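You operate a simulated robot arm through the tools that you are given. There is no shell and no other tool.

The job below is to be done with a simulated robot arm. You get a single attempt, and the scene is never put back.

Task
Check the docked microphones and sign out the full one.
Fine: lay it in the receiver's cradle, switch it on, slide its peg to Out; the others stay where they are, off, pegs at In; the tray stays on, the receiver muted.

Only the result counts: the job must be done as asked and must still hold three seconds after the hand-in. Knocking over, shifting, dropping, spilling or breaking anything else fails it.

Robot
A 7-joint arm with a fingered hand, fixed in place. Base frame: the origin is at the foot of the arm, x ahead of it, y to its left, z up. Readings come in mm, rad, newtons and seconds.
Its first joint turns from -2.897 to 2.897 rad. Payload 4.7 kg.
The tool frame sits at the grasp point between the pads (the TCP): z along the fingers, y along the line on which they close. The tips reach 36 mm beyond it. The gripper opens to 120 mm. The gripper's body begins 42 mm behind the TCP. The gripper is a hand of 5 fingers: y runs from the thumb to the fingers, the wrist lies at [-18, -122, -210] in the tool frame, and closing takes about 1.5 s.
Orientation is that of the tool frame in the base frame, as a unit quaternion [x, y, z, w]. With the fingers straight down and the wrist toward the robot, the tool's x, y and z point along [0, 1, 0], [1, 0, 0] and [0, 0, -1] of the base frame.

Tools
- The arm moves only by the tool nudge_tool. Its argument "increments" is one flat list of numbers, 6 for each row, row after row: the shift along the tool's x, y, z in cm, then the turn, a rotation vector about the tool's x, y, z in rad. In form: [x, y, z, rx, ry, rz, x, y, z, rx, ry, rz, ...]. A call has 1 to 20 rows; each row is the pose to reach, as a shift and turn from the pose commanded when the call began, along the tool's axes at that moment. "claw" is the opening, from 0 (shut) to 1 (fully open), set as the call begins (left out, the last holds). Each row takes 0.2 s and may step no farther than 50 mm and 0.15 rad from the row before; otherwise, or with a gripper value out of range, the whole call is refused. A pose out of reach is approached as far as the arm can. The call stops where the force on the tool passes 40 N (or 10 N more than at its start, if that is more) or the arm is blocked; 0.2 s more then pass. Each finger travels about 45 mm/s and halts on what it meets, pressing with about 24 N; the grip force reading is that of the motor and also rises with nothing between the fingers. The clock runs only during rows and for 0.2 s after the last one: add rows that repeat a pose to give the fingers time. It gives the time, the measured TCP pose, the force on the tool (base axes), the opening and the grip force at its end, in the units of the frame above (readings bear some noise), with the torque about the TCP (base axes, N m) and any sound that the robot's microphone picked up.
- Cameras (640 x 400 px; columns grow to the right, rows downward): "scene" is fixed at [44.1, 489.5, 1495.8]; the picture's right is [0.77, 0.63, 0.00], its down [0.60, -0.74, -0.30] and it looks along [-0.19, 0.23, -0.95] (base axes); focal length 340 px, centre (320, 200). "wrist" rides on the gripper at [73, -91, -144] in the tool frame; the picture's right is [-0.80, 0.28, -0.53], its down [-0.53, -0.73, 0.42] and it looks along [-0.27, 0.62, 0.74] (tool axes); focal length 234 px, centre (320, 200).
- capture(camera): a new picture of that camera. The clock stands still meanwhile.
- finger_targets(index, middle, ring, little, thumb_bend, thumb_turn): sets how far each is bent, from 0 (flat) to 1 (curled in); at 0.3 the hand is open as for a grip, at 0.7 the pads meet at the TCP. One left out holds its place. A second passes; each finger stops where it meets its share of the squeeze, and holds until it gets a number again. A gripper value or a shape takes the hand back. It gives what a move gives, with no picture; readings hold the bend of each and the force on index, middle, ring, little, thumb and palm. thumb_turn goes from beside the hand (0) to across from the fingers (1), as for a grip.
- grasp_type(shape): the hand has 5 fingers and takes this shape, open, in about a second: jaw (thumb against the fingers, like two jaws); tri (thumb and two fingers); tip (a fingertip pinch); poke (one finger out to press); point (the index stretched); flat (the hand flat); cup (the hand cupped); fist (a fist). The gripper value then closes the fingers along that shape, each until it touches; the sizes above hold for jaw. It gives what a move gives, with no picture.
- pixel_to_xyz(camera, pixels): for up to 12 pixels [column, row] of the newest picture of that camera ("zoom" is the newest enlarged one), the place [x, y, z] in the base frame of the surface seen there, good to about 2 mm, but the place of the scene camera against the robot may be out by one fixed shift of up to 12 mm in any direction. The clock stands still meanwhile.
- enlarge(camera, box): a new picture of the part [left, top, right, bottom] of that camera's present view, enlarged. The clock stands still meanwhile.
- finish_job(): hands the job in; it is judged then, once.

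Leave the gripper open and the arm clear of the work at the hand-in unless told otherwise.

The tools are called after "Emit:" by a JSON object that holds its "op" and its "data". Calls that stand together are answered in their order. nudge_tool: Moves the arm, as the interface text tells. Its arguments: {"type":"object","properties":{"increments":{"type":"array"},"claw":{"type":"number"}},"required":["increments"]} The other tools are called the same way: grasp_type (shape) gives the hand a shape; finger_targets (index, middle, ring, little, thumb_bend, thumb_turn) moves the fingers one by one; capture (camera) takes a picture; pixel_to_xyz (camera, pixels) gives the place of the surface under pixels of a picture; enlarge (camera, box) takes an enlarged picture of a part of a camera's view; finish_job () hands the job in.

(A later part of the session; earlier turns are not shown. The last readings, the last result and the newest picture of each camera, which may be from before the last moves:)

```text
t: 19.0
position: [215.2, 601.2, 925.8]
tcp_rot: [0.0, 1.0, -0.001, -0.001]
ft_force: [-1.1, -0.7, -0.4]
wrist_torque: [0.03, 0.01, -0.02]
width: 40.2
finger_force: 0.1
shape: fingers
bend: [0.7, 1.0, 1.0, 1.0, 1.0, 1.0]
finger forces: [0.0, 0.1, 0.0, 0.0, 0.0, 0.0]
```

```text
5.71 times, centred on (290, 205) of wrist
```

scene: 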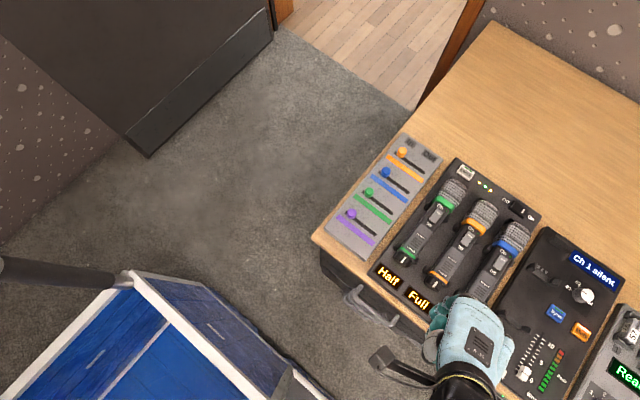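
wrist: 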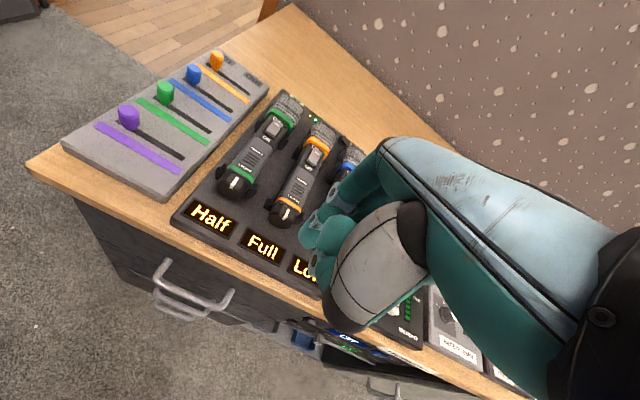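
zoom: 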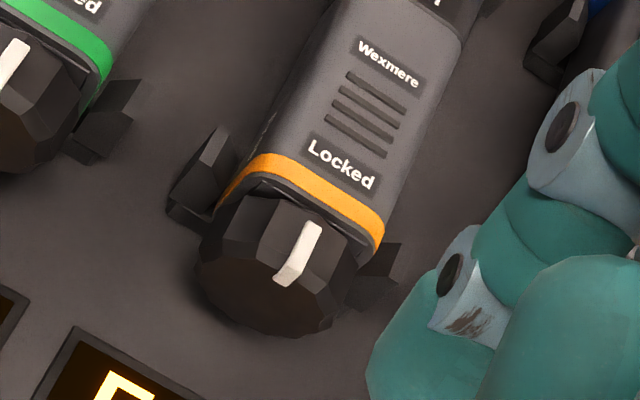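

The knob's pointer is at "Locked". I look for the "Free" label, which seemed to be on the left side of the body in the scene view.

Emit:
{"op": "enlarge", "data": {"camera": "scene", "box": [425, 250, 465, 290]}}

Emit:
{"op": "enlarge", "data": {"camera": "scene", "box": [395, 225, 435, 270]}}

Emit:
{"op": "enlarge", "data": {"camera": "scene", "box": [455, 205, 505, 255]}}

```text
10.00 times, centred on (445, 270) of scene
```

zoom: 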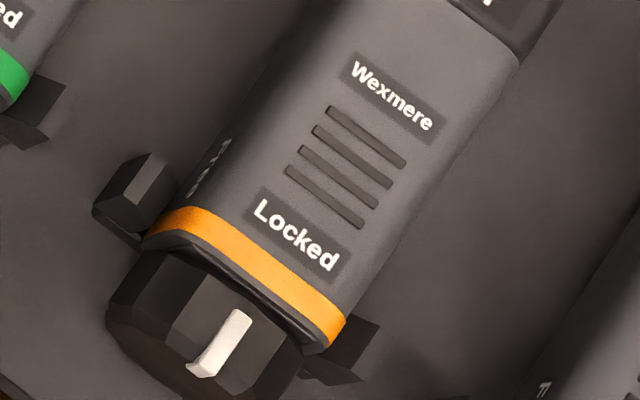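

```text
8.89 times, centred on (415, 248) of scene
```

zoom: 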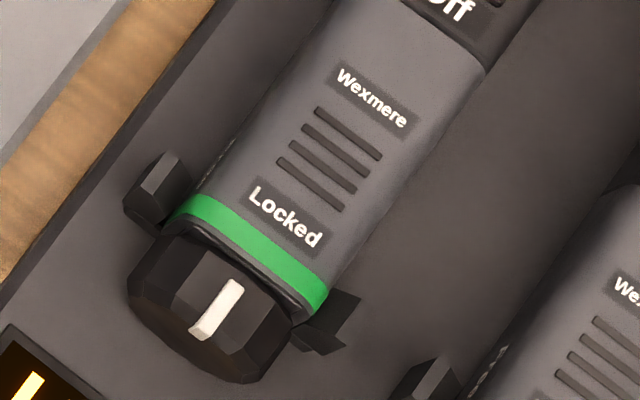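

```text
8.00 times, centred on (480, 230) of scene
```

zoom: 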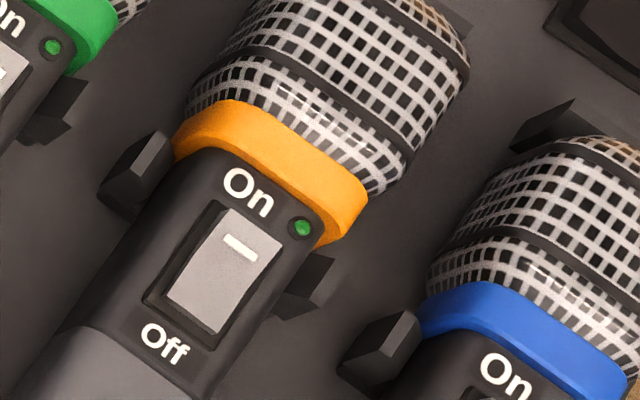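

"Free" is printed on the left (−x) side face, so the knob must turn a quarter from up toward −x. I'll measure the orange cap and body geometry from this wrist view.

Emit:
{"op": "capture", "data": {"camera": "wrist"}}

Emit:
{"op": "pixel_to_xyz", "data": {"camera": "wrist", "pixels": [[284, 215], [291, 214], [299, 220], [277, 205], [275, 212], [283, 222], [293, 227], [271, 203], [303, 217], [288, 206], [286, 197], [300, 190]]}}

Emit:
{"op": "pixel_to_xyz", "data": {"camera": "wrist", "pixels": [[280, 207], [296, 212], [266, 206], [272, 210], [278, 197], [306, 203], [290, 200], [300, 172], [313, 160], [310, 152], [318, 143], [285, 228]]}}

```text
taken
```

wrist: 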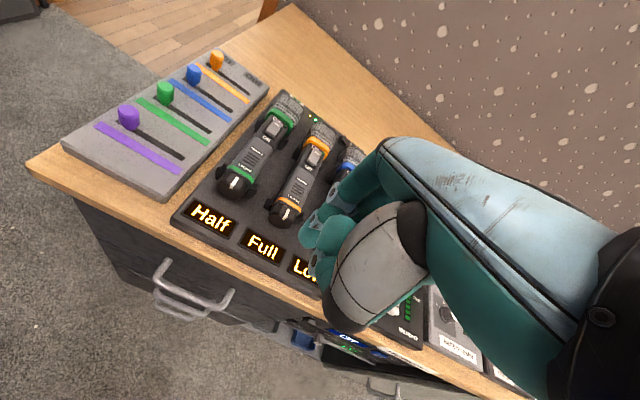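

```text
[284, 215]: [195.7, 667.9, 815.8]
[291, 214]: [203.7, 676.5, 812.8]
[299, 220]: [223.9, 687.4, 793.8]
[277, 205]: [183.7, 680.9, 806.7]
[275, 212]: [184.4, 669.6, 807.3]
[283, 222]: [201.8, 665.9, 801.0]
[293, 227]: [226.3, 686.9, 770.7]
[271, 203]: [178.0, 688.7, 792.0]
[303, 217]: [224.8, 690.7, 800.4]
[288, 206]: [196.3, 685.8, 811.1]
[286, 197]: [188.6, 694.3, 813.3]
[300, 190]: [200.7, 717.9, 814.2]
```

```text
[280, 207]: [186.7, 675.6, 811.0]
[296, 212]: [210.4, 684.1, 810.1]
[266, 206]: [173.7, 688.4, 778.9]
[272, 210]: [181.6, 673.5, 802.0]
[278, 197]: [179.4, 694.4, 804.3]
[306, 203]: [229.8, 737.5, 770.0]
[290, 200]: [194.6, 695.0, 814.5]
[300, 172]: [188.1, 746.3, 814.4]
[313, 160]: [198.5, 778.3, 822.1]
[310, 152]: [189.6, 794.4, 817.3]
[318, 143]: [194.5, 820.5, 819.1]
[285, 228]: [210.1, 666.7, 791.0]
```

The cap spans y 666–684, with its axis at about x = 197.5, z = 794 and a raised white ridge on top. I plan to push that ridge with one fingertip from the top over to −x. I'll yaw the hand back so the wrist is on the −x side, hover near the cap, and look.

Emit:
{"op": "nudge_tool", "data": {"increments": [-0.3, 0.5, 0, 0, 0, 0.143, -0.6, 1.1, 0, 0, 0, 0.286, -0.9, 1.6, 0, 0, 0, 0.428, -1.2, 2.2, 0, 0, 0, 0.571, -1.5, 2.7, 0, 0, 0, 0.714, -1.8, 3.3, 0, 0, 0, 0.857, -2.1, 3.8, 0, 0, 0, 1.0, -2.4, 4.4, 0, 0, 0, 1.142, -2.7, 4.9, 0, 0, 0, 1.285, -3.0, 5.5, 0, 0, 0, 1.428, -3.3, 6, 0, 0, 0, 1.571]}}

Emit:
{"op": "capture", "data": {"camera": "wrist"}}

Emit:
{"op": "capture", "data": {"camera": "scene"}}

```text
t: 21.4
position: [246.8, 663.5, 927.3]
tcp_rot: [0.708, 0.706, 0.0, 0.001]
ft_force: [0.3, -0.4, 0.1]
wrist_torque: [-0.02, -0.02, 0.0]
width: 40.0
finger_force: 0.1
shape: fingers
bend: [0.7, 1.0, 1.0, 1.0, 1.0, 1.0]
finger forces: [0.1, 0.0, 0.0, 0.0, 0.1, 0.0]
```

```text
taken
```

wrist: 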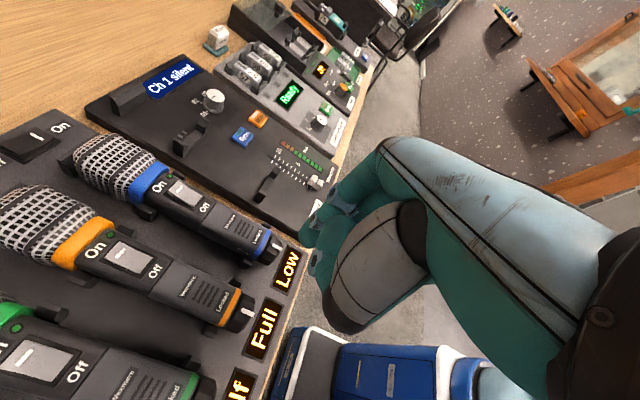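

```text
taken
```

scene: 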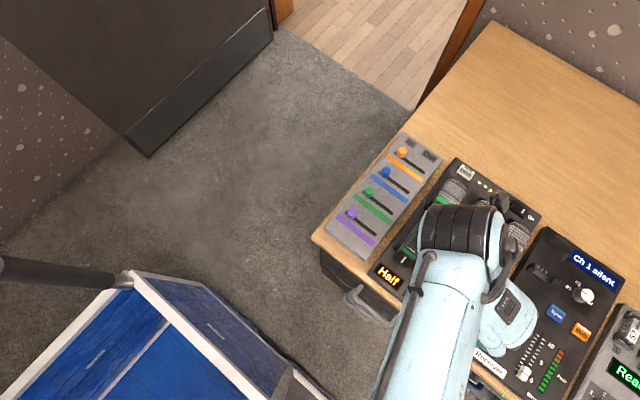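

Displays read Half, Full, Low, so orange is confirmed. Now I zoom on the orange cap from this side and measure it.

Emit:
{"op": "enlarge", "data": {"camera": "wrist", "box": [160, 250, 300, 370]}}

Emit:
{"op": "pixel_to_xyz", "data": {"camera": "wrist", "pixels": [[247, 312], [251, 312], [243, 311], [238, 318], [243, 300], [233, 328], [225, 310], [231, 295], [255, 318], [220, 318], [240, 308], [228, 320]]}}

```text
3.33 times, centred on (230, 310) of wrist
```

zoom: 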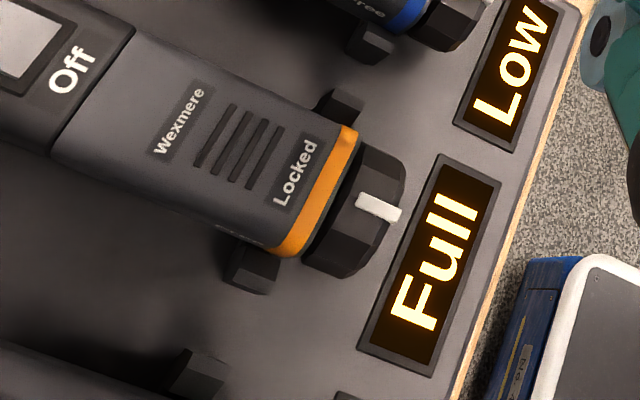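

```text
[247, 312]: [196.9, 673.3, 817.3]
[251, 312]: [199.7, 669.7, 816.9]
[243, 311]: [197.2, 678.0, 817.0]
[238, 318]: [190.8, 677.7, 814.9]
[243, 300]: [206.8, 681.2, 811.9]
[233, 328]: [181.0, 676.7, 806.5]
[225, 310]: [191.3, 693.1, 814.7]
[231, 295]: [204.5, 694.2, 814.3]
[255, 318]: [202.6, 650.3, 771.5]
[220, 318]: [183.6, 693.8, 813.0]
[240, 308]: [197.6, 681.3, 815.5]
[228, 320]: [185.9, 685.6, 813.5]
```

The ridge runs y 668–682 at x ≈ 197 with its top at z = 817 (cap top 813), and the blue mic's side shows "Free", so the direction is confirmed. I'll bring the index tip to just right of and above the ridge and check it.

Emit:
{"op": "nudge_tool", "data": {"increments": [-0.1, -1.7, 3.3, 0, 0, 0, -0.2, -3.4, 6.0, 0, 0, 0, -0.2, -3.4, 6.7, 0, 0, 0]}}

Emit:
{"op": "capture", "data": {"camera": "wrist"}}

Emit:
{"op": "enlarge", "data": {"camera": "wrist", "box": [200, 180, 380, 320]}}

```text
t: 22.2
position: [212.8, 662.1, 860.4]
tcp_rot: [0.707, 0.707, -0.001, 0.0]
ft_force: [0.3, -1.2, 0.2]
wrist_torque: [0.04, -0.02, 0.01]
width: 40.1
finger_force: 0.1
shape: fingers
bend: [0.7, 1.0, 1.0, 1.0, 1.0, 1.0]
finger forces: [0.1, 0.1, 0.0, 0.0, 0.0, 0.0]
```

```text
taken
```

wrist: 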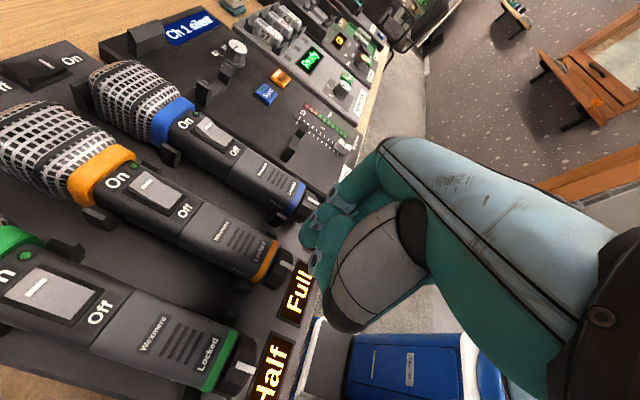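

```text
2.86 times, centred on (290, 250) of wrist
```

zoom: 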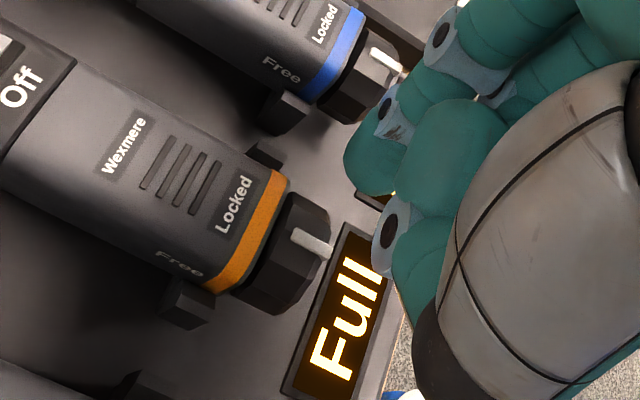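

"Free" is clearly on the −x side. I read the fingertip and ridge positions from this view.

Emit:
{"op": "pixel_to_xyz", "data": {"camera": "wrist", "pixels": [[301, 242], [305, 246], [310, 246], [302, 236], [304, 230], [314, 246], [283, 263], [286, 265], [280, 262], [276, 278], [280, 245], [268, 285]]}}

```text
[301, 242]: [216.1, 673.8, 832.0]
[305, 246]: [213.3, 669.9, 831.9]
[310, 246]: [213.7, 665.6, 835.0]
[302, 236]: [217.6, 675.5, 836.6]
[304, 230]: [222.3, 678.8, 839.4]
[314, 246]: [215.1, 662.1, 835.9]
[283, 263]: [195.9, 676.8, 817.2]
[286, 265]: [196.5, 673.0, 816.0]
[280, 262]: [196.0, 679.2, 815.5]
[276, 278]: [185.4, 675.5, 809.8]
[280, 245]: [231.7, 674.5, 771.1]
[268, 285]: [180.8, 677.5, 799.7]
```

The tip is centred near y = 669 with its pad face at the TCP x, so the geometry is consistent. I'll lower it beside the ridge and sweep along the first part of the arc.

Emit:
{"op": "nudge_tool", "data": {"increments": [0, 0, 1.0, 0, 0, 0, 0, -0.3, 1.87, 0, 0, 0, 0, -0.76, 1.87, 0, 0, 0, 0, -0.96, 1.75, 0, 0, 0, 0, -1.16, 1.64, 0, 0, 0, 0, -1.38, 1.55, 0, 0, 0, 0, -1.59, 1.48, 0, 0, 0, 0, -1.82, 1.43, 0, 0, 0, 0, -2.05, 1.4, 0, 0, 0, 0, -2.28, 1.39, 0, 0, 0, 0, -2.51, 1.4, 0, 0, 0]}}

Emit:
{"op": "enlarge", "data": {"camera": "wrist", "box": [220, 180, 400, 320]}}

```text
t: 24.6
position: [189.4, 660.5, 848.5]
tcp_rot: [0.708, 0.706, 0.0, -0.001]
ft_force: [11.8, -2.1, 16.6]
wrist_torque: [0.09, -0.67, -0.14]
width: 46.2
finger_force: 10.0
shape: fingers
bend: [0.62, 1.0, 1.0, 1.0, 1.0, 1.0]
finger forces: [19.5, 0.1, 0.0, 0.0, 0.0, 0.0]
```

```text
2.86 times, centred on (310, 250) of wrist
```

zoom: 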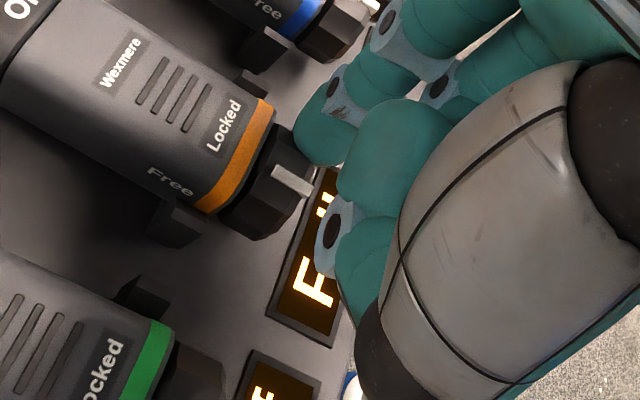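

The tip is pressing (about 20 N) and the index was bent back a little. I'll check whether the ridge has turned.

Emit:
{"op": "enlarge", "data": {"camera": "wrist", "box": [270, 210, 330, 270]}}

Emit:
{"op": "capture", "data": {"camera": "wrist"}}

Emit:
{"op": "pixel_to_xyz", "data": {"camera": "wrist", "pixels": [[297, 241], [300, 243], [304, 246], [290, 245], [286, 255], [302, 230], [306, 234], [310, 237], [292, 233]]}}

```text
6.67 times, centred on (300, 240) of wrist
```

zoom: 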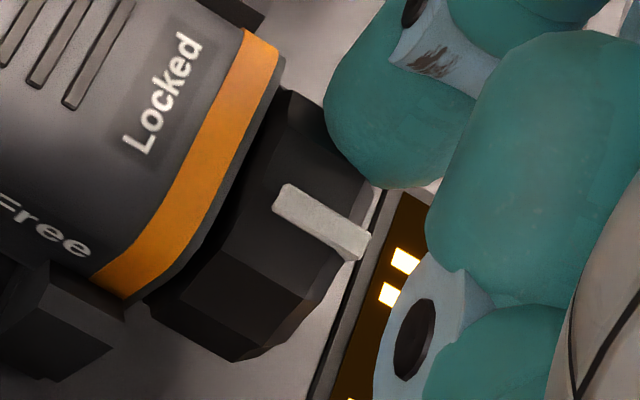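

```text
taken
```

wrist: 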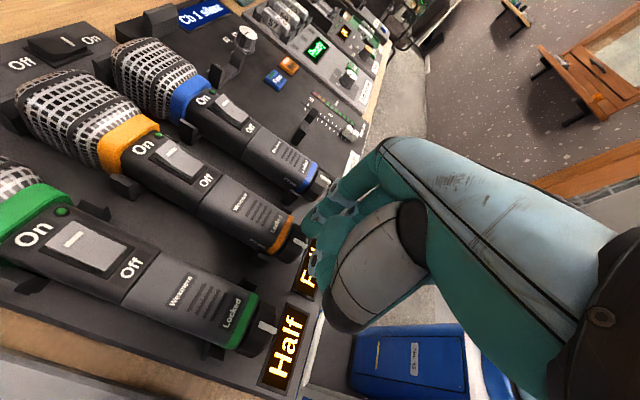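

```text
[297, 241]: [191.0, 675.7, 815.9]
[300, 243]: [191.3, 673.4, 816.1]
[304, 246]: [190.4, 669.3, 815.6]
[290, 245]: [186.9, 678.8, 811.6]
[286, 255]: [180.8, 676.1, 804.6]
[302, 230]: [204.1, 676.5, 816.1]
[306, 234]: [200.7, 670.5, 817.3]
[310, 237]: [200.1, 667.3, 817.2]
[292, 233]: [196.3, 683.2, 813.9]
```

The ridge has moved from x = 196 to 191 (about 14°), so the cap is turning by friction with the finger lagging. I'll continue along the arc.

Emit:
{"op": "nudge_tool", "data": {"increments": [0, -0.23, 0.03, 0, 0, 0, 0, -0.46, 0.08, 0, 0, 0, 0, -0.68, 0.15, 0, 0, 0, 0, -0.89, 0.24, 0, 0, 0, 0, -1.1, 0.35, 0, 0, 0, 0, -1.29, 0.47, 0, 0, 0, 0, -1.47, 0.61, 0, 0, 0, 0, -1.64, 0.77, 0, 0, 0]}}

Emit:
{"op": "enlarge", "data": {"camera": "wrist", "box": [250, 190, 350, 290]}}

```text
t: 26.1
position: [176.8, 661.9, 847.3]
tcp_rot: [0.707, 0.707, 0.004, -0.001]
ft_force: [17.7, -3.2, 21.1]
wrist_torque: [0.02, -1.28, -0.24]
width: 53.8
finger_force: 13.5
shape: fingers
bend: [0.53, 1.0, 1.0, 1.0, 1.0, 1.0]
finger forces: [27.4, 0.0, 0.0, 0.1, 0.0, 0.1]
stopped in row 7: the force on the tool passed its limit at 42 N (the readings are from after the stop); the commanded pose is now the measured one
```

```text
4.00 times, centred on (300, 240) of wrist
```

zoom: 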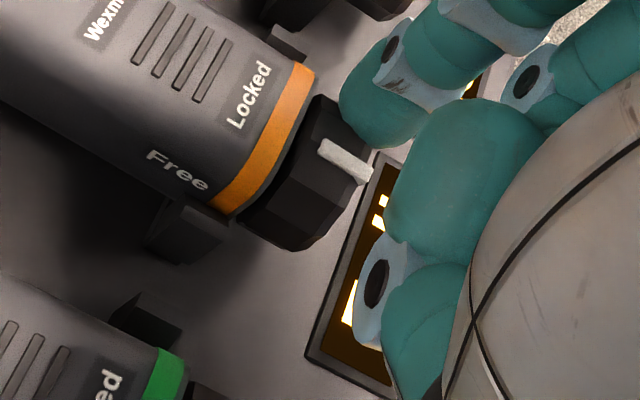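

The force limit stopped the move. I'll see how far the ridge has turned.

Emit:
{"op": "capture", "data": {"camera": "wrist"}}

Emit:
{"op": "pixel_to_xyz", "data": {"camera": "wrist", "pixels": [[303, 229], [308, 233], [313, 236], [312, 222], [317, 225], [303, 238], [295, 248], [283, 225]]}}

```text
taken
```

wrist: 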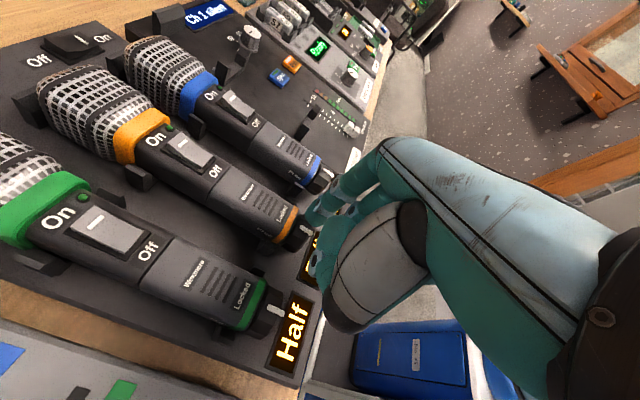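

```text
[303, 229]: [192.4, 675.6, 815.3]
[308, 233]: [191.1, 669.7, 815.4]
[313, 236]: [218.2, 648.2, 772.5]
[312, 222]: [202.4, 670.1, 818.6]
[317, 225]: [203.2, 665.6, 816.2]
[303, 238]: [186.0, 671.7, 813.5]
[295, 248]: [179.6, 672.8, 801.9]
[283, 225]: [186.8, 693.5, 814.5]
```

The ridge is at x ≈ 191.5 (about 13° turned) and stuck, because the finger presses down too much on the right-hand facet. I'll ease the downward load by raising a few mm so the finger slides onto the ridge, then push left again.

Emit:
{"op": "nudge_tool", "data": {"increments": [0, 0, -0.15, 0, 0, 0, 0, 0, -0.3, 0, 0, 0, 0, -0.1, -0.4, 0, 0, 0, 0, -0.2, -0.4, 0, 0, 0, 0, -0.3, -0.4, 0, 0, 0]}}

Emit:
{"op": "enlarge", "data": {"camera": "wrist", "box": [250, 190, 350, 290]}}

```text
t: 27.2
position: [172.3, 662.0, 849.8]
tcp_rot: [0.707, 0.707, 0.002, -0.002]
ft_force: [17.2, -2.7, 30.7]
wrist_torque: [0.18, -1.61, -0.27]
width: 53.8
finger_force: 18.0
shape: fingers
bend: [0.53, 1.0, 1.0, 1.0, 1.0, 1.0]
finger forces: [36.2, 0.0, 0.0, 0.0, 0.0, 0.0]
```

```text
4.00 times, centred on (300, 240) of wrist
```

zoom: 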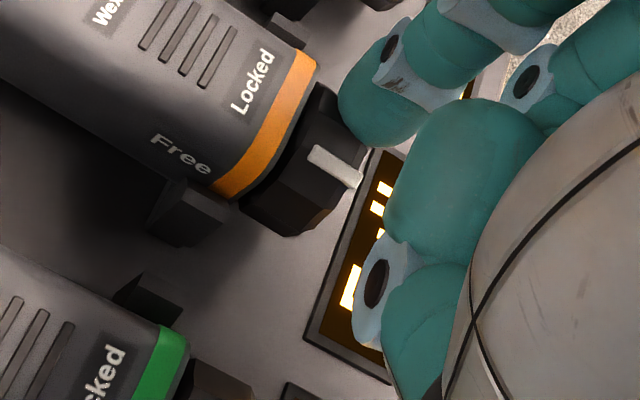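

The ridge has moved further left; the finger now carries the cap with it. I'll keep going left while raising slightly to limit the downward force.

Emit:
{"op": "nudge_tool", "data": {"increments": [0, -0.1, -0.2, 0, 0, 0, 0, -0.25, -0.3, 0, 0, 0, 0, -0.4, -0.35, 0, 0, 0, 0, -0.55, -0.35, 0, 0, 0, 0, -0.7, -0.3, 0, 0, 0]}}

Emit:
{"op": "enlarge", "data": {"camera": "wrist", "box": [250, 190, 350, 290]}}

Emit:
{"op": "capture", "data": {"camera": "wrist"}}

```text
t: 28.4
position: [166.7, 660.6, 852.6]
tcp_rot: [0.707, 0.707, 0.002, -0.002]
ft_force: [14.8, -2.8, 36.8]
wrist_torque: [0.52, -2.18, -0.28]
width: 54.8
finger_force: 21.3
shape: fingers
bend: [0.52, 1.0, 1.0, 1.0, 1.0, 1.0]
finger forces: [42.2, 0.0, 0.0, 0.0, 0.0, 0.0]
```

```text
4.00 times, centred on (300, 240) of wrist
```

zoom: 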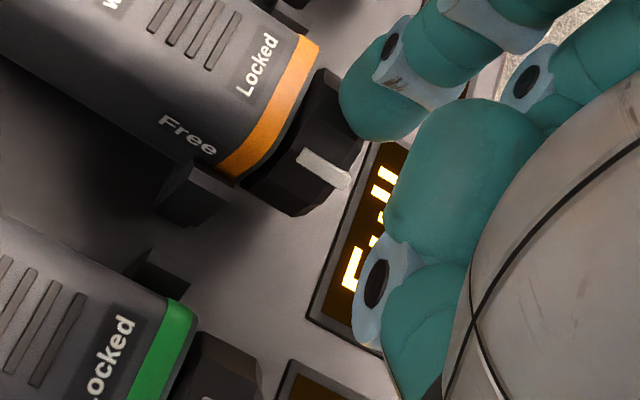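

```text
taken
```

wrist: 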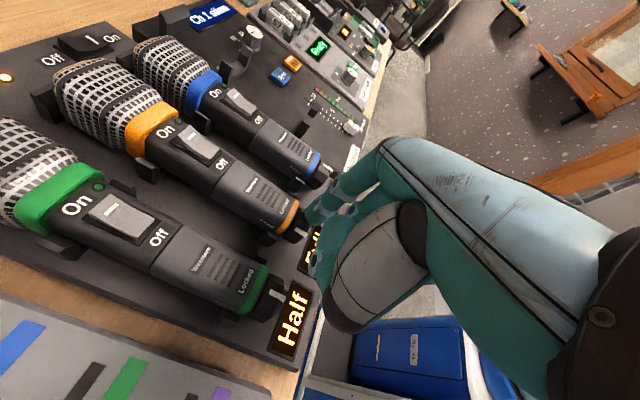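

The cap is following the finger. I'll read the ridge position now.

Emit:
{"op": "pixel_to_xyz", "data": {"camera": "wrist", "pixels": [[298, 230], [301, 232], [305, 235], [311, 221], [316, 224], [308, 217], [290, 242], [306, 228]]}}

```text
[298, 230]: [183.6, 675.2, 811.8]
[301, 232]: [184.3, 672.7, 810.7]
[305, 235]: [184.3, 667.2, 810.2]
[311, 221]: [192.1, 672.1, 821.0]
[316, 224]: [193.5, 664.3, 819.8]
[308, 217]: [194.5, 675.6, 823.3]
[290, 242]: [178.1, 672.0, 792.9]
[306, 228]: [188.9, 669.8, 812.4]
```

The ridge is now at about 36°. I'll continue left with a slight raise, then start following the curve down.

Emit:
{"op": "nudge_tool", "data": {"increments": [0, -0.1, -0.2, 0, 0, 0, 0, -0.25, -0.3, 0, 0, 0, 0, -0.45, -0.3, 0, 0, 0, 0, -0.65, -0.25, 0, 0, 0, 0, -0.85, -0.2, 0, 0, 0, 0, -1.0, -0.1, 0, 0, 0]}}

Emit:
{"op": "capture", "data": {"camera": "wrist"}}

Emit:
{"op": "enlarge", "data": {"camera": "wrist", "box": [250, 180, 350, 280]}}

```text
t: 29.9
position: [155.0, 660.8, 852.3]
tcp_rot: [0.707, 0.707, 0.0, 0.0]
ft_force: [-0.5, 0.0, -0.6]
wrist_torque: [-0.01, -0.02, -0.01]
width: 40.3
finger_force: 0.0
shape: fingers
bend: [0.7, 1.0, 1.0, 1.0, 1.0, 1.0]
finger forces: [0.0, 0.0, 0.1, 0.0, 0.0, 0.0]
```

```text
taken
```

wrist: 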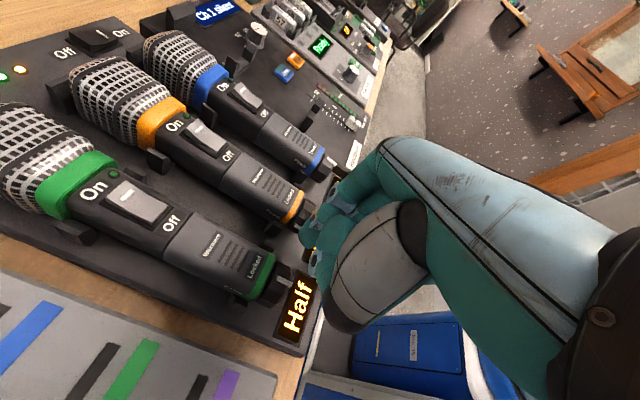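

```text
4.00 times, centred on (300, 230) of wrist
```

zoom: 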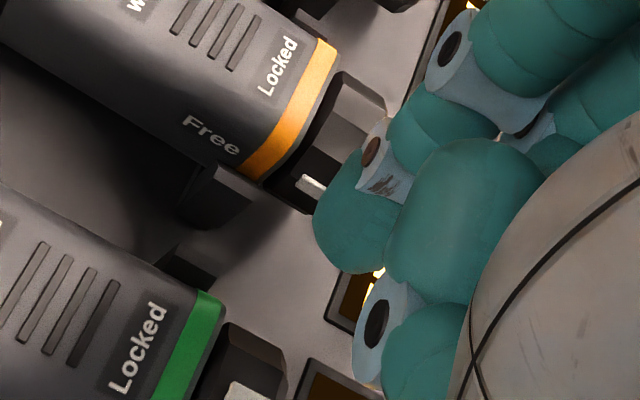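

The finger slipped past to the left of the cap and is unloaded. I'll measure the ridge now.

Emit:
{"op": "pixel_to_xyz", "data": {"camera": "wrist", "pixels": [[296, 225], [298, 226], [300, 227], [302, 216], [306, 205], [292, 221], [295, 228], [303, 237]]}}

Emit:
{"op": "enlarge", "data": {"camera": "wrist", "box": [280, 195, 330, 240]}}

```text
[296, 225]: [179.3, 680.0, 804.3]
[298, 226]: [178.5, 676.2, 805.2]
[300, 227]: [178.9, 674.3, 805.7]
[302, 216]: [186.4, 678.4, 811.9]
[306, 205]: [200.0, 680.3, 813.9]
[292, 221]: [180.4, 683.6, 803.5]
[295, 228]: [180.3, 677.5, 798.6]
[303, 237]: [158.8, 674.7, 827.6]
```

```text
8.89 times, centred on (305, 218) of wrist
```

zoom: 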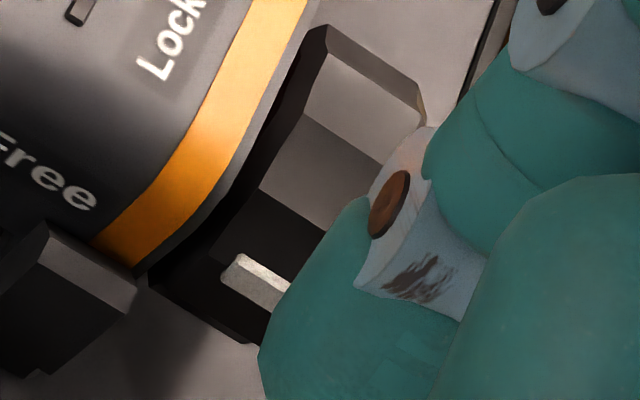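

The ridge is at about 58°. Next I'll lift, bring the tip back above the ridge at its upper side, and push it down along the arc toward −x.

Emit:
{"op": "nudge_tool", "data": {"increments": [0, 0.8, -0.5, 0, 0, 0, 0, 1.8, -0.5, 0, 0, 0, 0, 1.8, 0.4, 0, 0, 0, 0, 1.8, 1.0, 0, 0, 0, 0, 1.8, 1.2, 0, 0, 0, 0, 1.63, 1.36, 0, 0, 0, 0, 1.47, 1.53, 0, 0, 0, 0, 1.33, 1.71, 0, 0, 0, 0, 1.21, 1.9, 0, 0, 0, 0, 1.1, 2.11, 0, 0, 0, 0, 1.01, 2.32, 0, 0, 0, 0, 0.94, 2.54, 0, 0, 0]}}

Emit:
{"op": "capture", "data": {"camera": "wrist"}}

Emit:
{"op": "enlarge", "data": {"camera": "wrist", "box": [250, 180, 350, 280]}}

```text
t: 32.5
position: [164.9, 661.6, 827.0]
tcp_rot: [0.707, 0.707, 0.001, 0.0]
ft_force: [-3.0, 0.4, 3.4]
wrist_torque: [0.01, -0.06, 0.0]
width: 38.7
finger_force: 2.3
shape: fingers
bend: [0.7, 1.0, 1.0, 1.0, 1.0, 1.0]
finger forces: [4.0, 0.1, 0.0, 0.1, 0.1, 0.0]
```

```text
taken
```

wrist: 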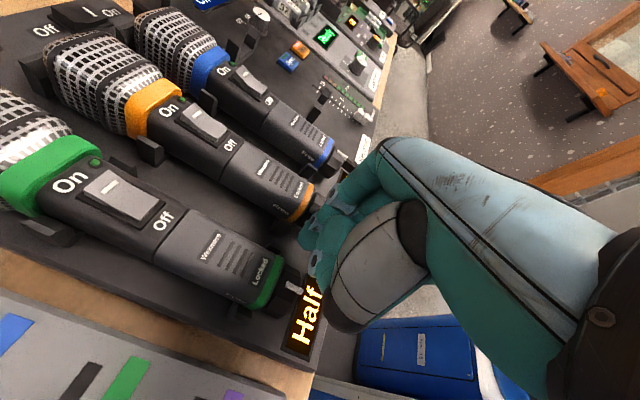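

```text
4.00 times, centred on (300, 230) of wrist
```

zoom: 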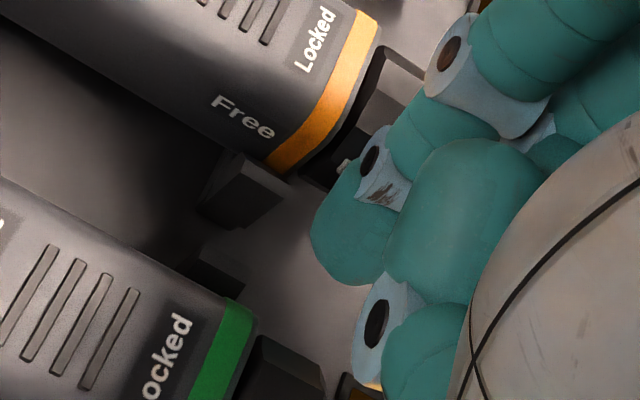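

Contact force is light (4 N). I'll zoom in on the ridge.

Emit:
{"op": "enlarge", "data": {"camera": "wrist", "box": [290, 200, 330, 240]}}

Emit:
{"op": "pixel_to_xyz", "data": {"camera": "wrist", "pixels": [[306, 221], [305, 222], [300, 225], [310, 210], [303, 240], [316, 202], [308, 230]]}}

```text
10.00 times, centred on (310, 220) of wrist
```

zoom: 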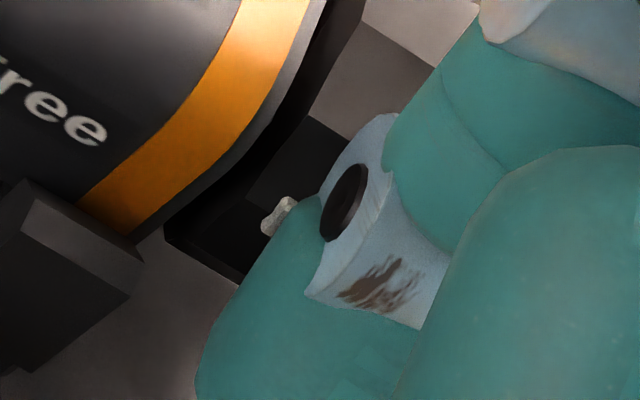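

```text
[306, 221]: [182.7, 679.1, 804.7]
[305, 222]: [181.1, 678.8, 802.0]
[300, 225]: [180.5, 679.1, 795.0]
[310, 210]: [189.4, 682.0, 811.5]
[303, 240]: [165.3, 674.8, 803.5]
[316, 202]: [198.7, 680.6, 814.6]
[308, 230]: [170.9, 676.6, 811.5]
```

The finger slipped outside the ridge, which remains near 58–60°. I'll repeat with the tip about 3 mm farther right so it catches the ridge's upper side, following a tighter arc.

Emit:
{"op": "nudge_tool", "data": {"increments": [0, 0, -2.0, 0, 0, 0, 0, 1.2, -2.4, 0, 0, 0, 0, 1.2, -1.7, 0, 0, 0, 0, 1.2, -1.44, 0, 0, 0, 0, 1.0, -1.28, 0, 0, 0, 0, 0.83, -1.11, 0, 0, 0, 0, 0.67, -0.91, 0, 0, 0, 0, 0.53, -0.7, 0, 0, 0, 0, 0.42, -0.48, 0, 0, 0, 0, 0.33, -0.24, 0, 0, 0]}}

Emit:
{"op": "capture", "data": {"camera": "wrist"}}

Emit:
{"op": "enlarge", "data": {"camera": "wrist", "box": [280, 190, 340, 250]}}

```text
t: 34.6
position: [167.5, 660.1, 829.7]
tcp_rot: [0.707, 0.707, 0.001, -0.002]
ft_force: [-1.5, -0.3, 9.2]
wrist_torque: [0.06, -0.11, 0.02]
width: 38.0
finger_force: 4.6
shape: fingers
bend: [0.7, 1.0, 1.0, 1.0, 1.0, 1.0]
finger forces: [8.0, 0.0, 0.0, 0.0, 0.0, 0.0]
```

```text
taken
```

wrist: 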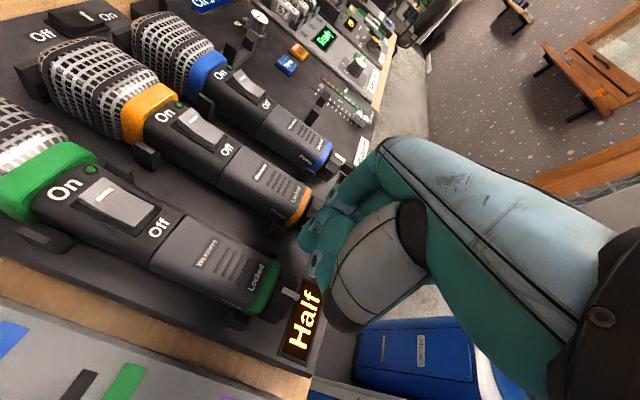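

```text
6.67 times, centred on (310, 220) of wrist
```

zoom: 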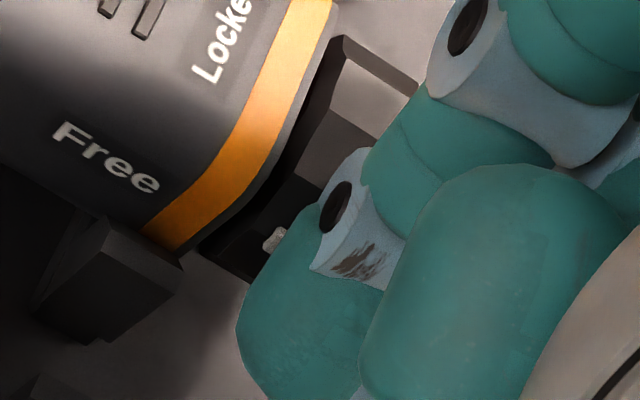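

There is 8–9 N of downward contact. I'll measure the ridge end visible at about (303, 226).

Emit:
{"op": "pixel_to_xyz", "data": {"camera": "wrist", "pixels": [[303, 225], [302, 226], [304, 224], [300, 228], [306, 218], [310, 208], [300, 238]]}}

```text
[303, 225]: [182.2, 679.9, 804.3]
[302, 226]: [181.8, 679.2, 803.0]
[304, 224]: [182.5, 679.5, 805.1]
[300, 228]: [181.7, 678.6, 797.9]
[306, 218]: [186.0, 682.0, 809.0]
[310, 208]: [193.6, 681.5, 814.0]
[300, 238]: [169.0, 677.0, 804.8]
```

The ridge still appears at about 55–58°. I'll continue the arc further down to see whether force builds and the ridge moves.

Emit:
{"op": "nudge_tool", "data": {"increments": [0, 0.03, 0.12, 0, 0, 0, 0, 0.05, 0.24, 0, 0, 0, 0, 0.05, 0.36, 0, 0, 0, 0, 0.05, 0.48, 0, 0, 0]}}

Emit:
{"op": "enlarge", "data": {"camera": "wrist", "box": [280, 190, 340, 250]}}

```text
t: 35.6
position: [168.1, 661.0, 823.6]
tcp_rot: [0.707, 0.707, 0.002, -0.001]
ft_force: [-8.1, 0.7, 9.8]
wrist_torque: [0.09, -0.08, 0.03]
width: 35.8
finger_force: 5.9
shape: fingers
bend: [0.71, 1.0, 1.0, 1.0, 1.0, 1.0]
finger forces: [11.2, 0.0, 0.0, 0.0, 0.1, 0.0]
```

```text
6.67 times, centred on (310, 220) of wrist
```

zoom: 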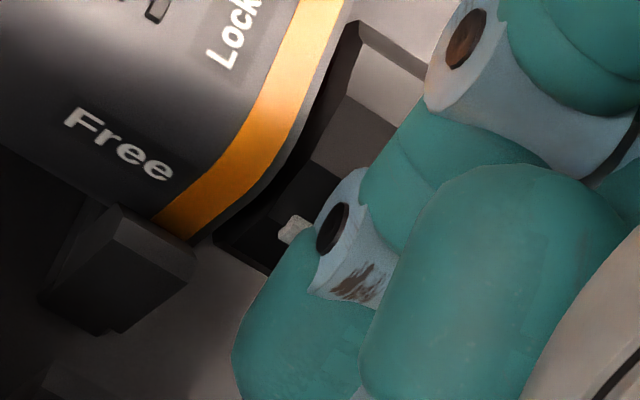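

The finger is again passing outside the ridge. I'll lift clear and re-measure the cap without contact.

Emit:
{"op": "nudge_tool", "data": {"increments": [0, -0.3, -1.0, 0, 0, 0, 0, -0.3, -3.0, 0, 0, 0, 0, -0.5, -4.5, 0, 0, 0, -1.5, -1.5, -4.5, 0, 0, 0, -3.5, -3.0, -4.5, 0, 0, 0]}}

Emit:
{"op": "capture", "data": {"camera": "wrist"}}

Emit:
{"op": "enlarge", "data": {"camera": "wrist", "box": [240, 170, 320, 250]}}

```text
t: 36.9
position: [139.0, 626.5, 868.8]
tcp_rot: [0.707, 0.707, 0.001, 0.0]
ft_force: [0.2, -0.8, -0.3]
wrist_torque: [-0.02, -0.01, 0.0]
width: 40.1
finger_force: 0.0
shape: fingers
bend: [0.7, 1.0, 1.0, 1.0, 1.0, 1.0]
finger forces: [0.0, 0.0, 0.0, 0.0, 0.1, 0.0]
```

```text
taken
```

wrist: 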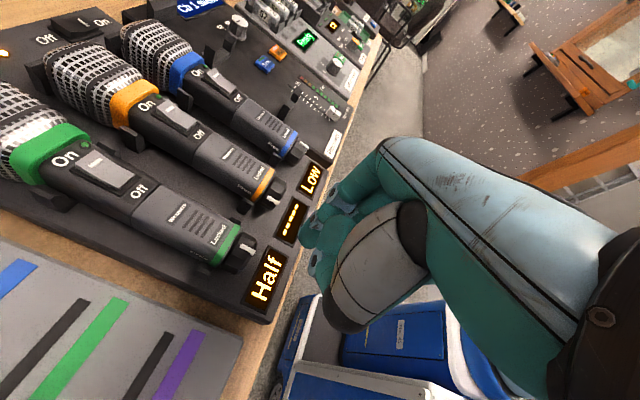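

```text
5.00 times, centred on (280, 210) of wrist
```

zoom: 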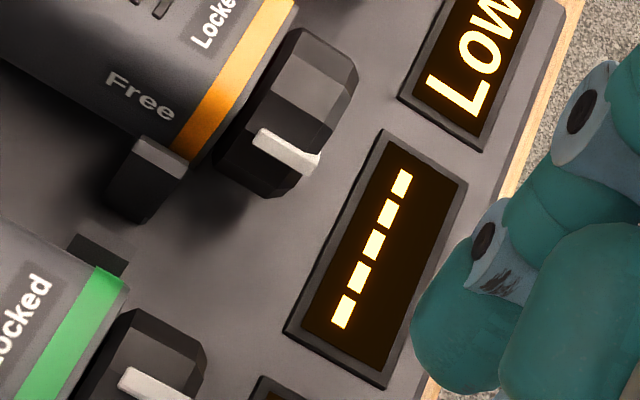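

Display 2 now shows dashes while the others still read Half and Low. I'll measure the cap, the ridge and the body to see whether the mic shifted.

Emit:
{"op": "pixel_to_xyz", "data": {"camera": "wrist", "pixels": [[268, 198], [273, 200], [279, 203], [274, 190], [282, 182], [266, 206], [278, 178], [290, 190], [262, 178], [250, 190], [264, 198], [285, 194]]}}

Emit:
{"op": "enlarge", "data": {"camera": "wrist", "box": [0, 0, 200, 140]}}

Emit:
{"op": "enlarge", "data": {"camera": "wrist", "box": [80, 60, 220, 160]}}

```text
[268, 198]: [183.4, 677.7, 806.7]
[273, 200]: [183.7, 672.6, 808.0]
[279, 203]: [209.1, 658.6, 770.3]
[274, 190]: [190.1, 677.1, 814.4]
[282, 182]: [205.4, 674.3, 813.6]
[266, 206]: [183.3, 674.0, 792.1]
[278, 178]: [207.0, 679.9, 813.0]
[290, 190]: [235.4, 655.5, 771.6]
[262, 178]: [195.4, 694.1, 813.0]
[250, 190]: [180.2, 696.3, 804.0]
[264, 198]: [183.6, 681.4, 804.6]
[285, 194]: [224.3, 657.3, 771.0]
```

```text
2.86 times, centred on (100, 70) of wrist
```

zoom: 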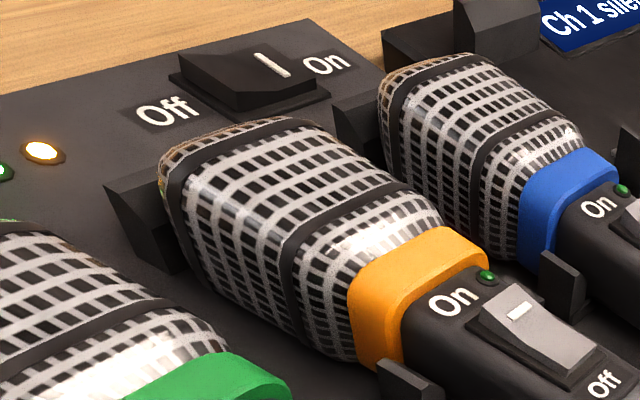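

```text
4.00 times, centred on (150, 110) of wrist
```

zoom: 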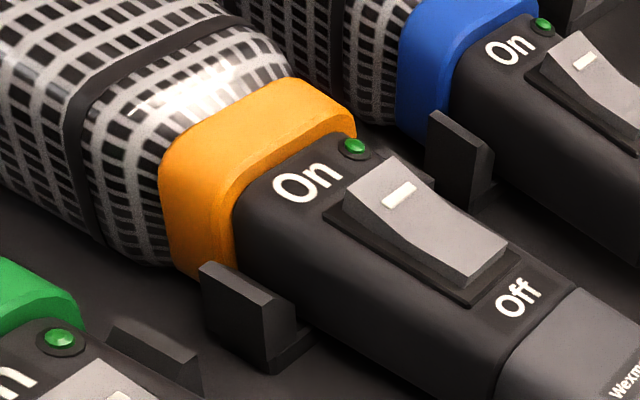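

I'll take a tighter look at how the cap sits relative to the body and the prongs.

Emit:
{"op": "enlarge", "data": {"camera": "wrist", "box": [250, 170, 300, 215]}}

Emit:
{"op": "enlarge", "data": {"camera": "wrist", "box": [200, 215, 270, 275]}}

Emit:
{"op": "pixel_to_xyz", "data": {"camera": "wrist", "pixels": [[230, 165], [245, 172], [258, 168], [250, 160], [240, 182], [245, 186], [255, 193], [230, 176], [220, 155], [255, 176], [263, 170], [268, 186]]}}

```text
8.89 times, centred on (275, 192) of wrist
```

zoom: 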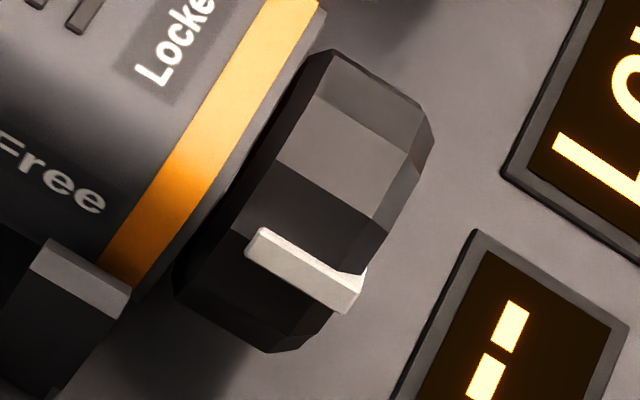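

```text
6.67 times, centred on (235, 245) of wrist
```

zoom: 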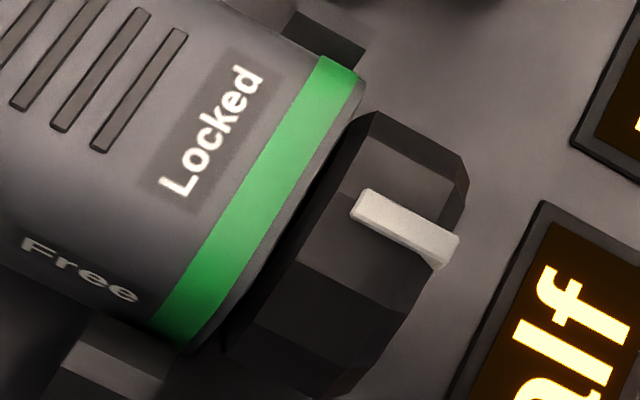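

```text
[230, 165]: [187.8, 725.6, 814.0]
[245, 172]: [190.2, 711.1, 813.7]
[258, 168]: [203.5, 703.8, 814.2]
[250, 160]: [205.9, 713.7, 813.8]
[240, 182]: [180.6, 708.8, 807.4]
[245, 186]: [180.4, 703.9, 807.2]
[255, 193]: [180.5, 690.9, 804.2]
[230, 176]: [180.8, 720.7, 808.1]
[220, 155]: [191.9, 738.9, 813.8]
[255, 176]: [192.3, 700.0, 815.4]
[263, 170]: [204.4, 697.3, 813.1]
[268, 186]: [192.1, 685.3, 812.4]
```

The body is unmoved (left side at x ≈ 180.5), and the cap ridge sits around 53–58°. Dragging with friction from the top worked best, so I'll press on the top of the cap again just right of centre and then drag left.

Emit:
{"op": "nudge_tool", "data": {"increments": [1.5, 2.0, 0, 0, 0, 0, 3.0, 4.0, 0, 0, 0, 0, 3.45, 6.0, 0, 0, 0, 0, 3.45, 6.2, 1.3, 0, 0, 0, 3.45, 6.2, 2.0, 0, 0, 0, 3.45, 6.2, 2.3, 0, 0, 0, 3.45, 6.2, 2.6, 0, 0, 0, 3.45, 6.2, 2.75, 0, 0, 0]}}

Emit:
{"op": "enlarge", "data": {"camera": "wrist", "box": [270, 190, 340, 260]}}

```text
t: 38.6
position: [201.6, 659.3, 840.7]
tcp_rot: [0.707, 0.707, 0.001, -0.001]
ft_force: [5.2, 0.6, 6.0]
wrist_torque: [0.01, -0.24, -0.06]
width: 42.7
finger_force: 4.0
shape: fingers
bend: [0.67, 1.0, 1.0, 1.0, 1.0, 1.0]
finger forces: [8.0, 0.1, 0.1, 0.0, 0.1, 0.0]
```

```text
5.71 times, centred on (305, 225) of wrist
```

zoom: 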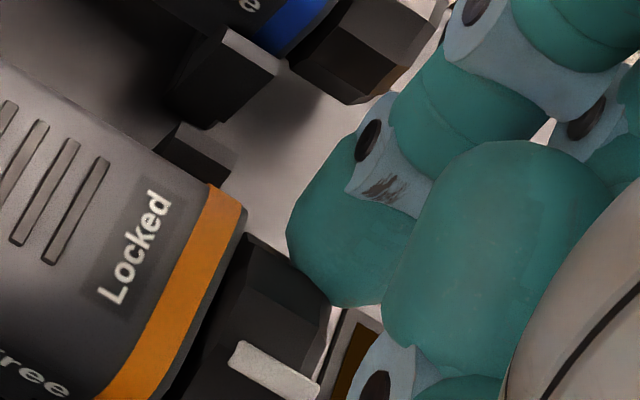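

The tip is on the right-hand slope. I'll lift slightly, shift 8 mm left to the top, press, then drag left.

Emit:
{"op": "nudge_tool", "data": {"increments": [0, 0, -0.8, 0, 0, 0, 0, -0.8, -0.8, 0, 0, 0, 0, -0.8, -0.3, 0, 0, 0, 0, -0.8, 0, 0, 0, 0, 0, -0.8, 0.2, 0, 0, 0, 0, -1.0, 0.2, 0, 0, 0, 0, -1.2, 0.2, 0, 0, 0, 0, -1.4, 0.2, 0, 0, 0]}}

Emit:
{"op": "enlarge", "data": {"camera": "wrist", "box": [270, 190, 340, 260]}}

```text
t: 40.5
position: [187.4, 660.1, 841.4]
tcp_rot: [0.708, 0.707, 0.002, -0.002]
ft_force: [18.1, -3.9, 29.7]
wrist_torque: [0.15, -1.33, -0.24]
width: 50.4
finger_force: 16.7
shape: fingers
bend: [0.56, 1.0, 1.0, 1.0, 1.0, 1.0]
finger forces: [33.6, 0.0, 0.0, 0.1, 0.0, 0.0]
```

```text
5.71 times, centred on (305, 225) of wrist
```

zoom: 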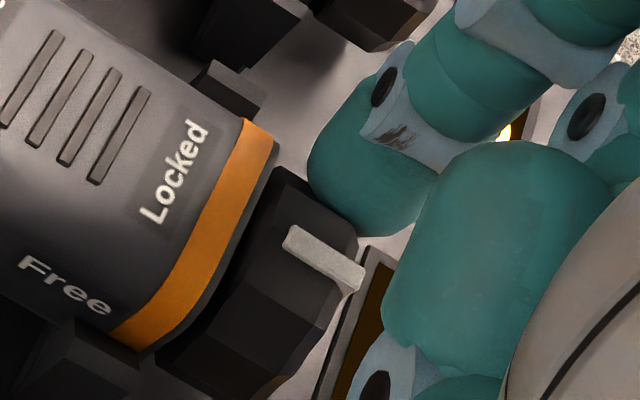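

The ridge seems to have turned back somewhat when I pressed on the right slope. I'll measure it.

Emit:
{"op": "capture", "data": {"camera": "wrist"}}

Emit:
{"op": "pixel_to_xyz", "data": {"camera": "wrist", "pixels": [[302, 232], [305, 234], [309, 237], [312, 222], [318, 225], [308, 215], [298, 245]]}}

```text
taken
```

wrist: 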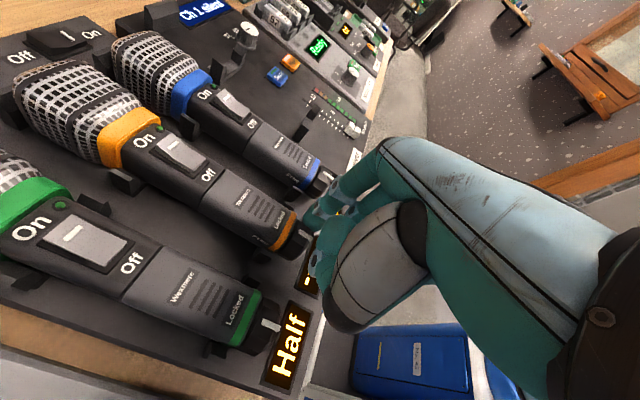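

```text
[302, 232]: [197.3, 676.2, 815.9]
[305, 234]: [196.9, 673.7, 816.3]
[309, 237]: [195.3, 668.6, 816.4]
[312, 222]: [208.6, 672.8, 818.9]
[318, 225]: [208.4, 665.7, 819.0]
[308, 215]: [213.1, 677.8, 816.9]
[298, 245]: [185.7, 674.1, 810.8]
```

The cap sprang back to near Locked (ridge x ≈ 196.5). The finger is too soft in its bending direction, so I'll lift, yaw the hand −90° so that its stiff sideways direction lies along x, and drag that way.

Emit:
{"op": "nudge_tool", "data": {"increments": [0, 0, -1.5, 0, 0, 0, 0, 0, -4.0, 0, 0, 0]}}

Emit:
{"op": "nudge_tool", "data": {"increments": [0, 0, 0, 0, 0, -0.143, 0, 0, 0, 0, 0, -0.286, 0, 0, 0, 0, 0, -0.428, 0, 0, 0, 0, 0, -0.571, 0, 0, 0, 0, 0, -0.714, 0, 0, 0, 0, 0, -0.857, 0, 0, 0, 0, 0, -1.0, 0, 0, 0, 0, 0, -1.142, 0, 0, 0, 0, 0, -1.285, 0, 0, 0, 0, 0, -1.428, 0, 0, 0, 0, 0, -1.571, 0, 0, 0, 0, 0, -1.571]}}

Emit:
{"op": "capture", "data": {"camera": "wrist"}}

Emit:
{"op": "enlarge", "data": {"camera": "wrist", "box": [250, 200, 350, 300]}}

```text
t: 41.0
position: [186.3, 660.4, 878.7]
tcp_rot: [0.707, 0.707, 0.0, 0.0]
ft_force: [0.1, 0.0, -0.2]
wrist_torque: [-0.01, 0.03, 0.01]
width: 40.2
finger_force: 0.2
shape: fingers
bend: [0.7, 1.0, 1.0, 1.0, 1.0, 1.0]
finger forces: [0.1, 0.1, 0.1, 0.0, 0.0, 0.0]
```

```text
t: 43.6
position: [184.9, 661.8, 878.7]
tcp_rot: [0.001, 1.0, 0.002, -0.001]
ft_force: [-0.6, -0.4, 0.2]
wrist_torque: [0.0, -0.02, 0.02]
width: 40.2
finger_force: 0.1
shape: fingers
bend: [0.7, 1.0, 1.0, 1.0, 1.0, 1.0]
finger forces: [0.0, 0.0, 0.0, 0.1, 0.1, 0.1]
```

```text
taken
```

wrist: 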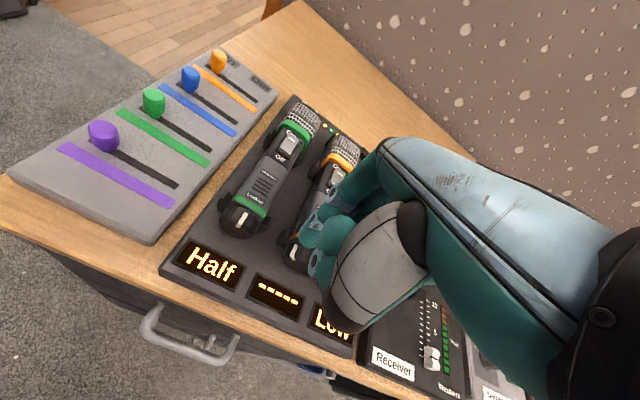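

```text
4.00 times, centred on (300, 250) of wrist
```

zoom: 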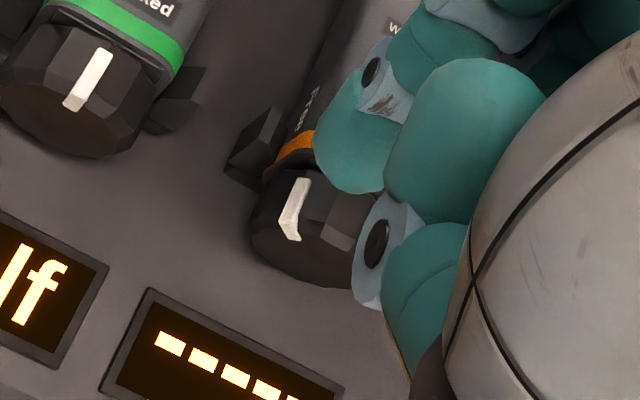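

From the front I can see the ridge on the upper-left facet. I measure it.

Emit:
{"op": "pixel_to_xyz", "data": {"camera": "wrist", "pixels": [[295, 248], [292, 254], [291, 258], [297, 244], [306, 250], [303, 262], [290, 262], [310, 262], [286, 250], [225, 222], [240, 220], [221, 214]]}}

Emit:
{"op": "enlarge", "data": {"camera": "wrist", "box": [275, 230, 325, 280]}}

```text
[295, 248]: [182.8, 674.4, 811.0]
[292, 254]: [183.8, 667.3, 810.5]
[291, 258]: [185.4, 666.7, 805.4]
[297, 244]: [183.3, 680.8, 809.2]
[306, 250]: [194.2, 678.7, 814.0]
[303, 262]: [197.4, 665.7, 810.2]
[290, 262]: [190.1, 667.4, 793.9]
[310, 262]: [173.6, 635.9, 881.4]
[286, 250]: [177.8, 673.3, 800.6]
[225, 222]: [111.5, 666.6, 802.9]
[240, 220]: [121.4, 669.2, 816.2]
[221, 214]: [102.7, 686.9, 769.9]
```

```text
8.00 times, centred on (300, 255) of wrist
```

zoom: 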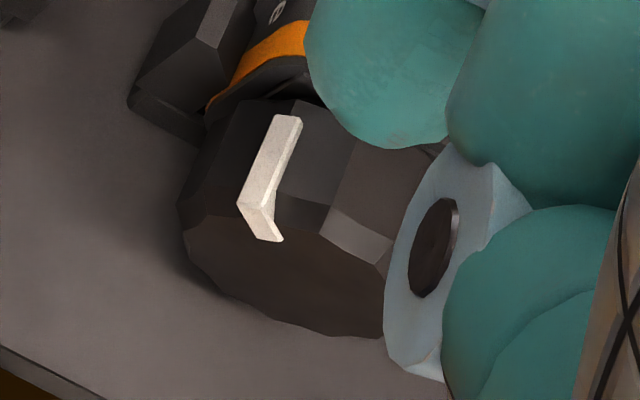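

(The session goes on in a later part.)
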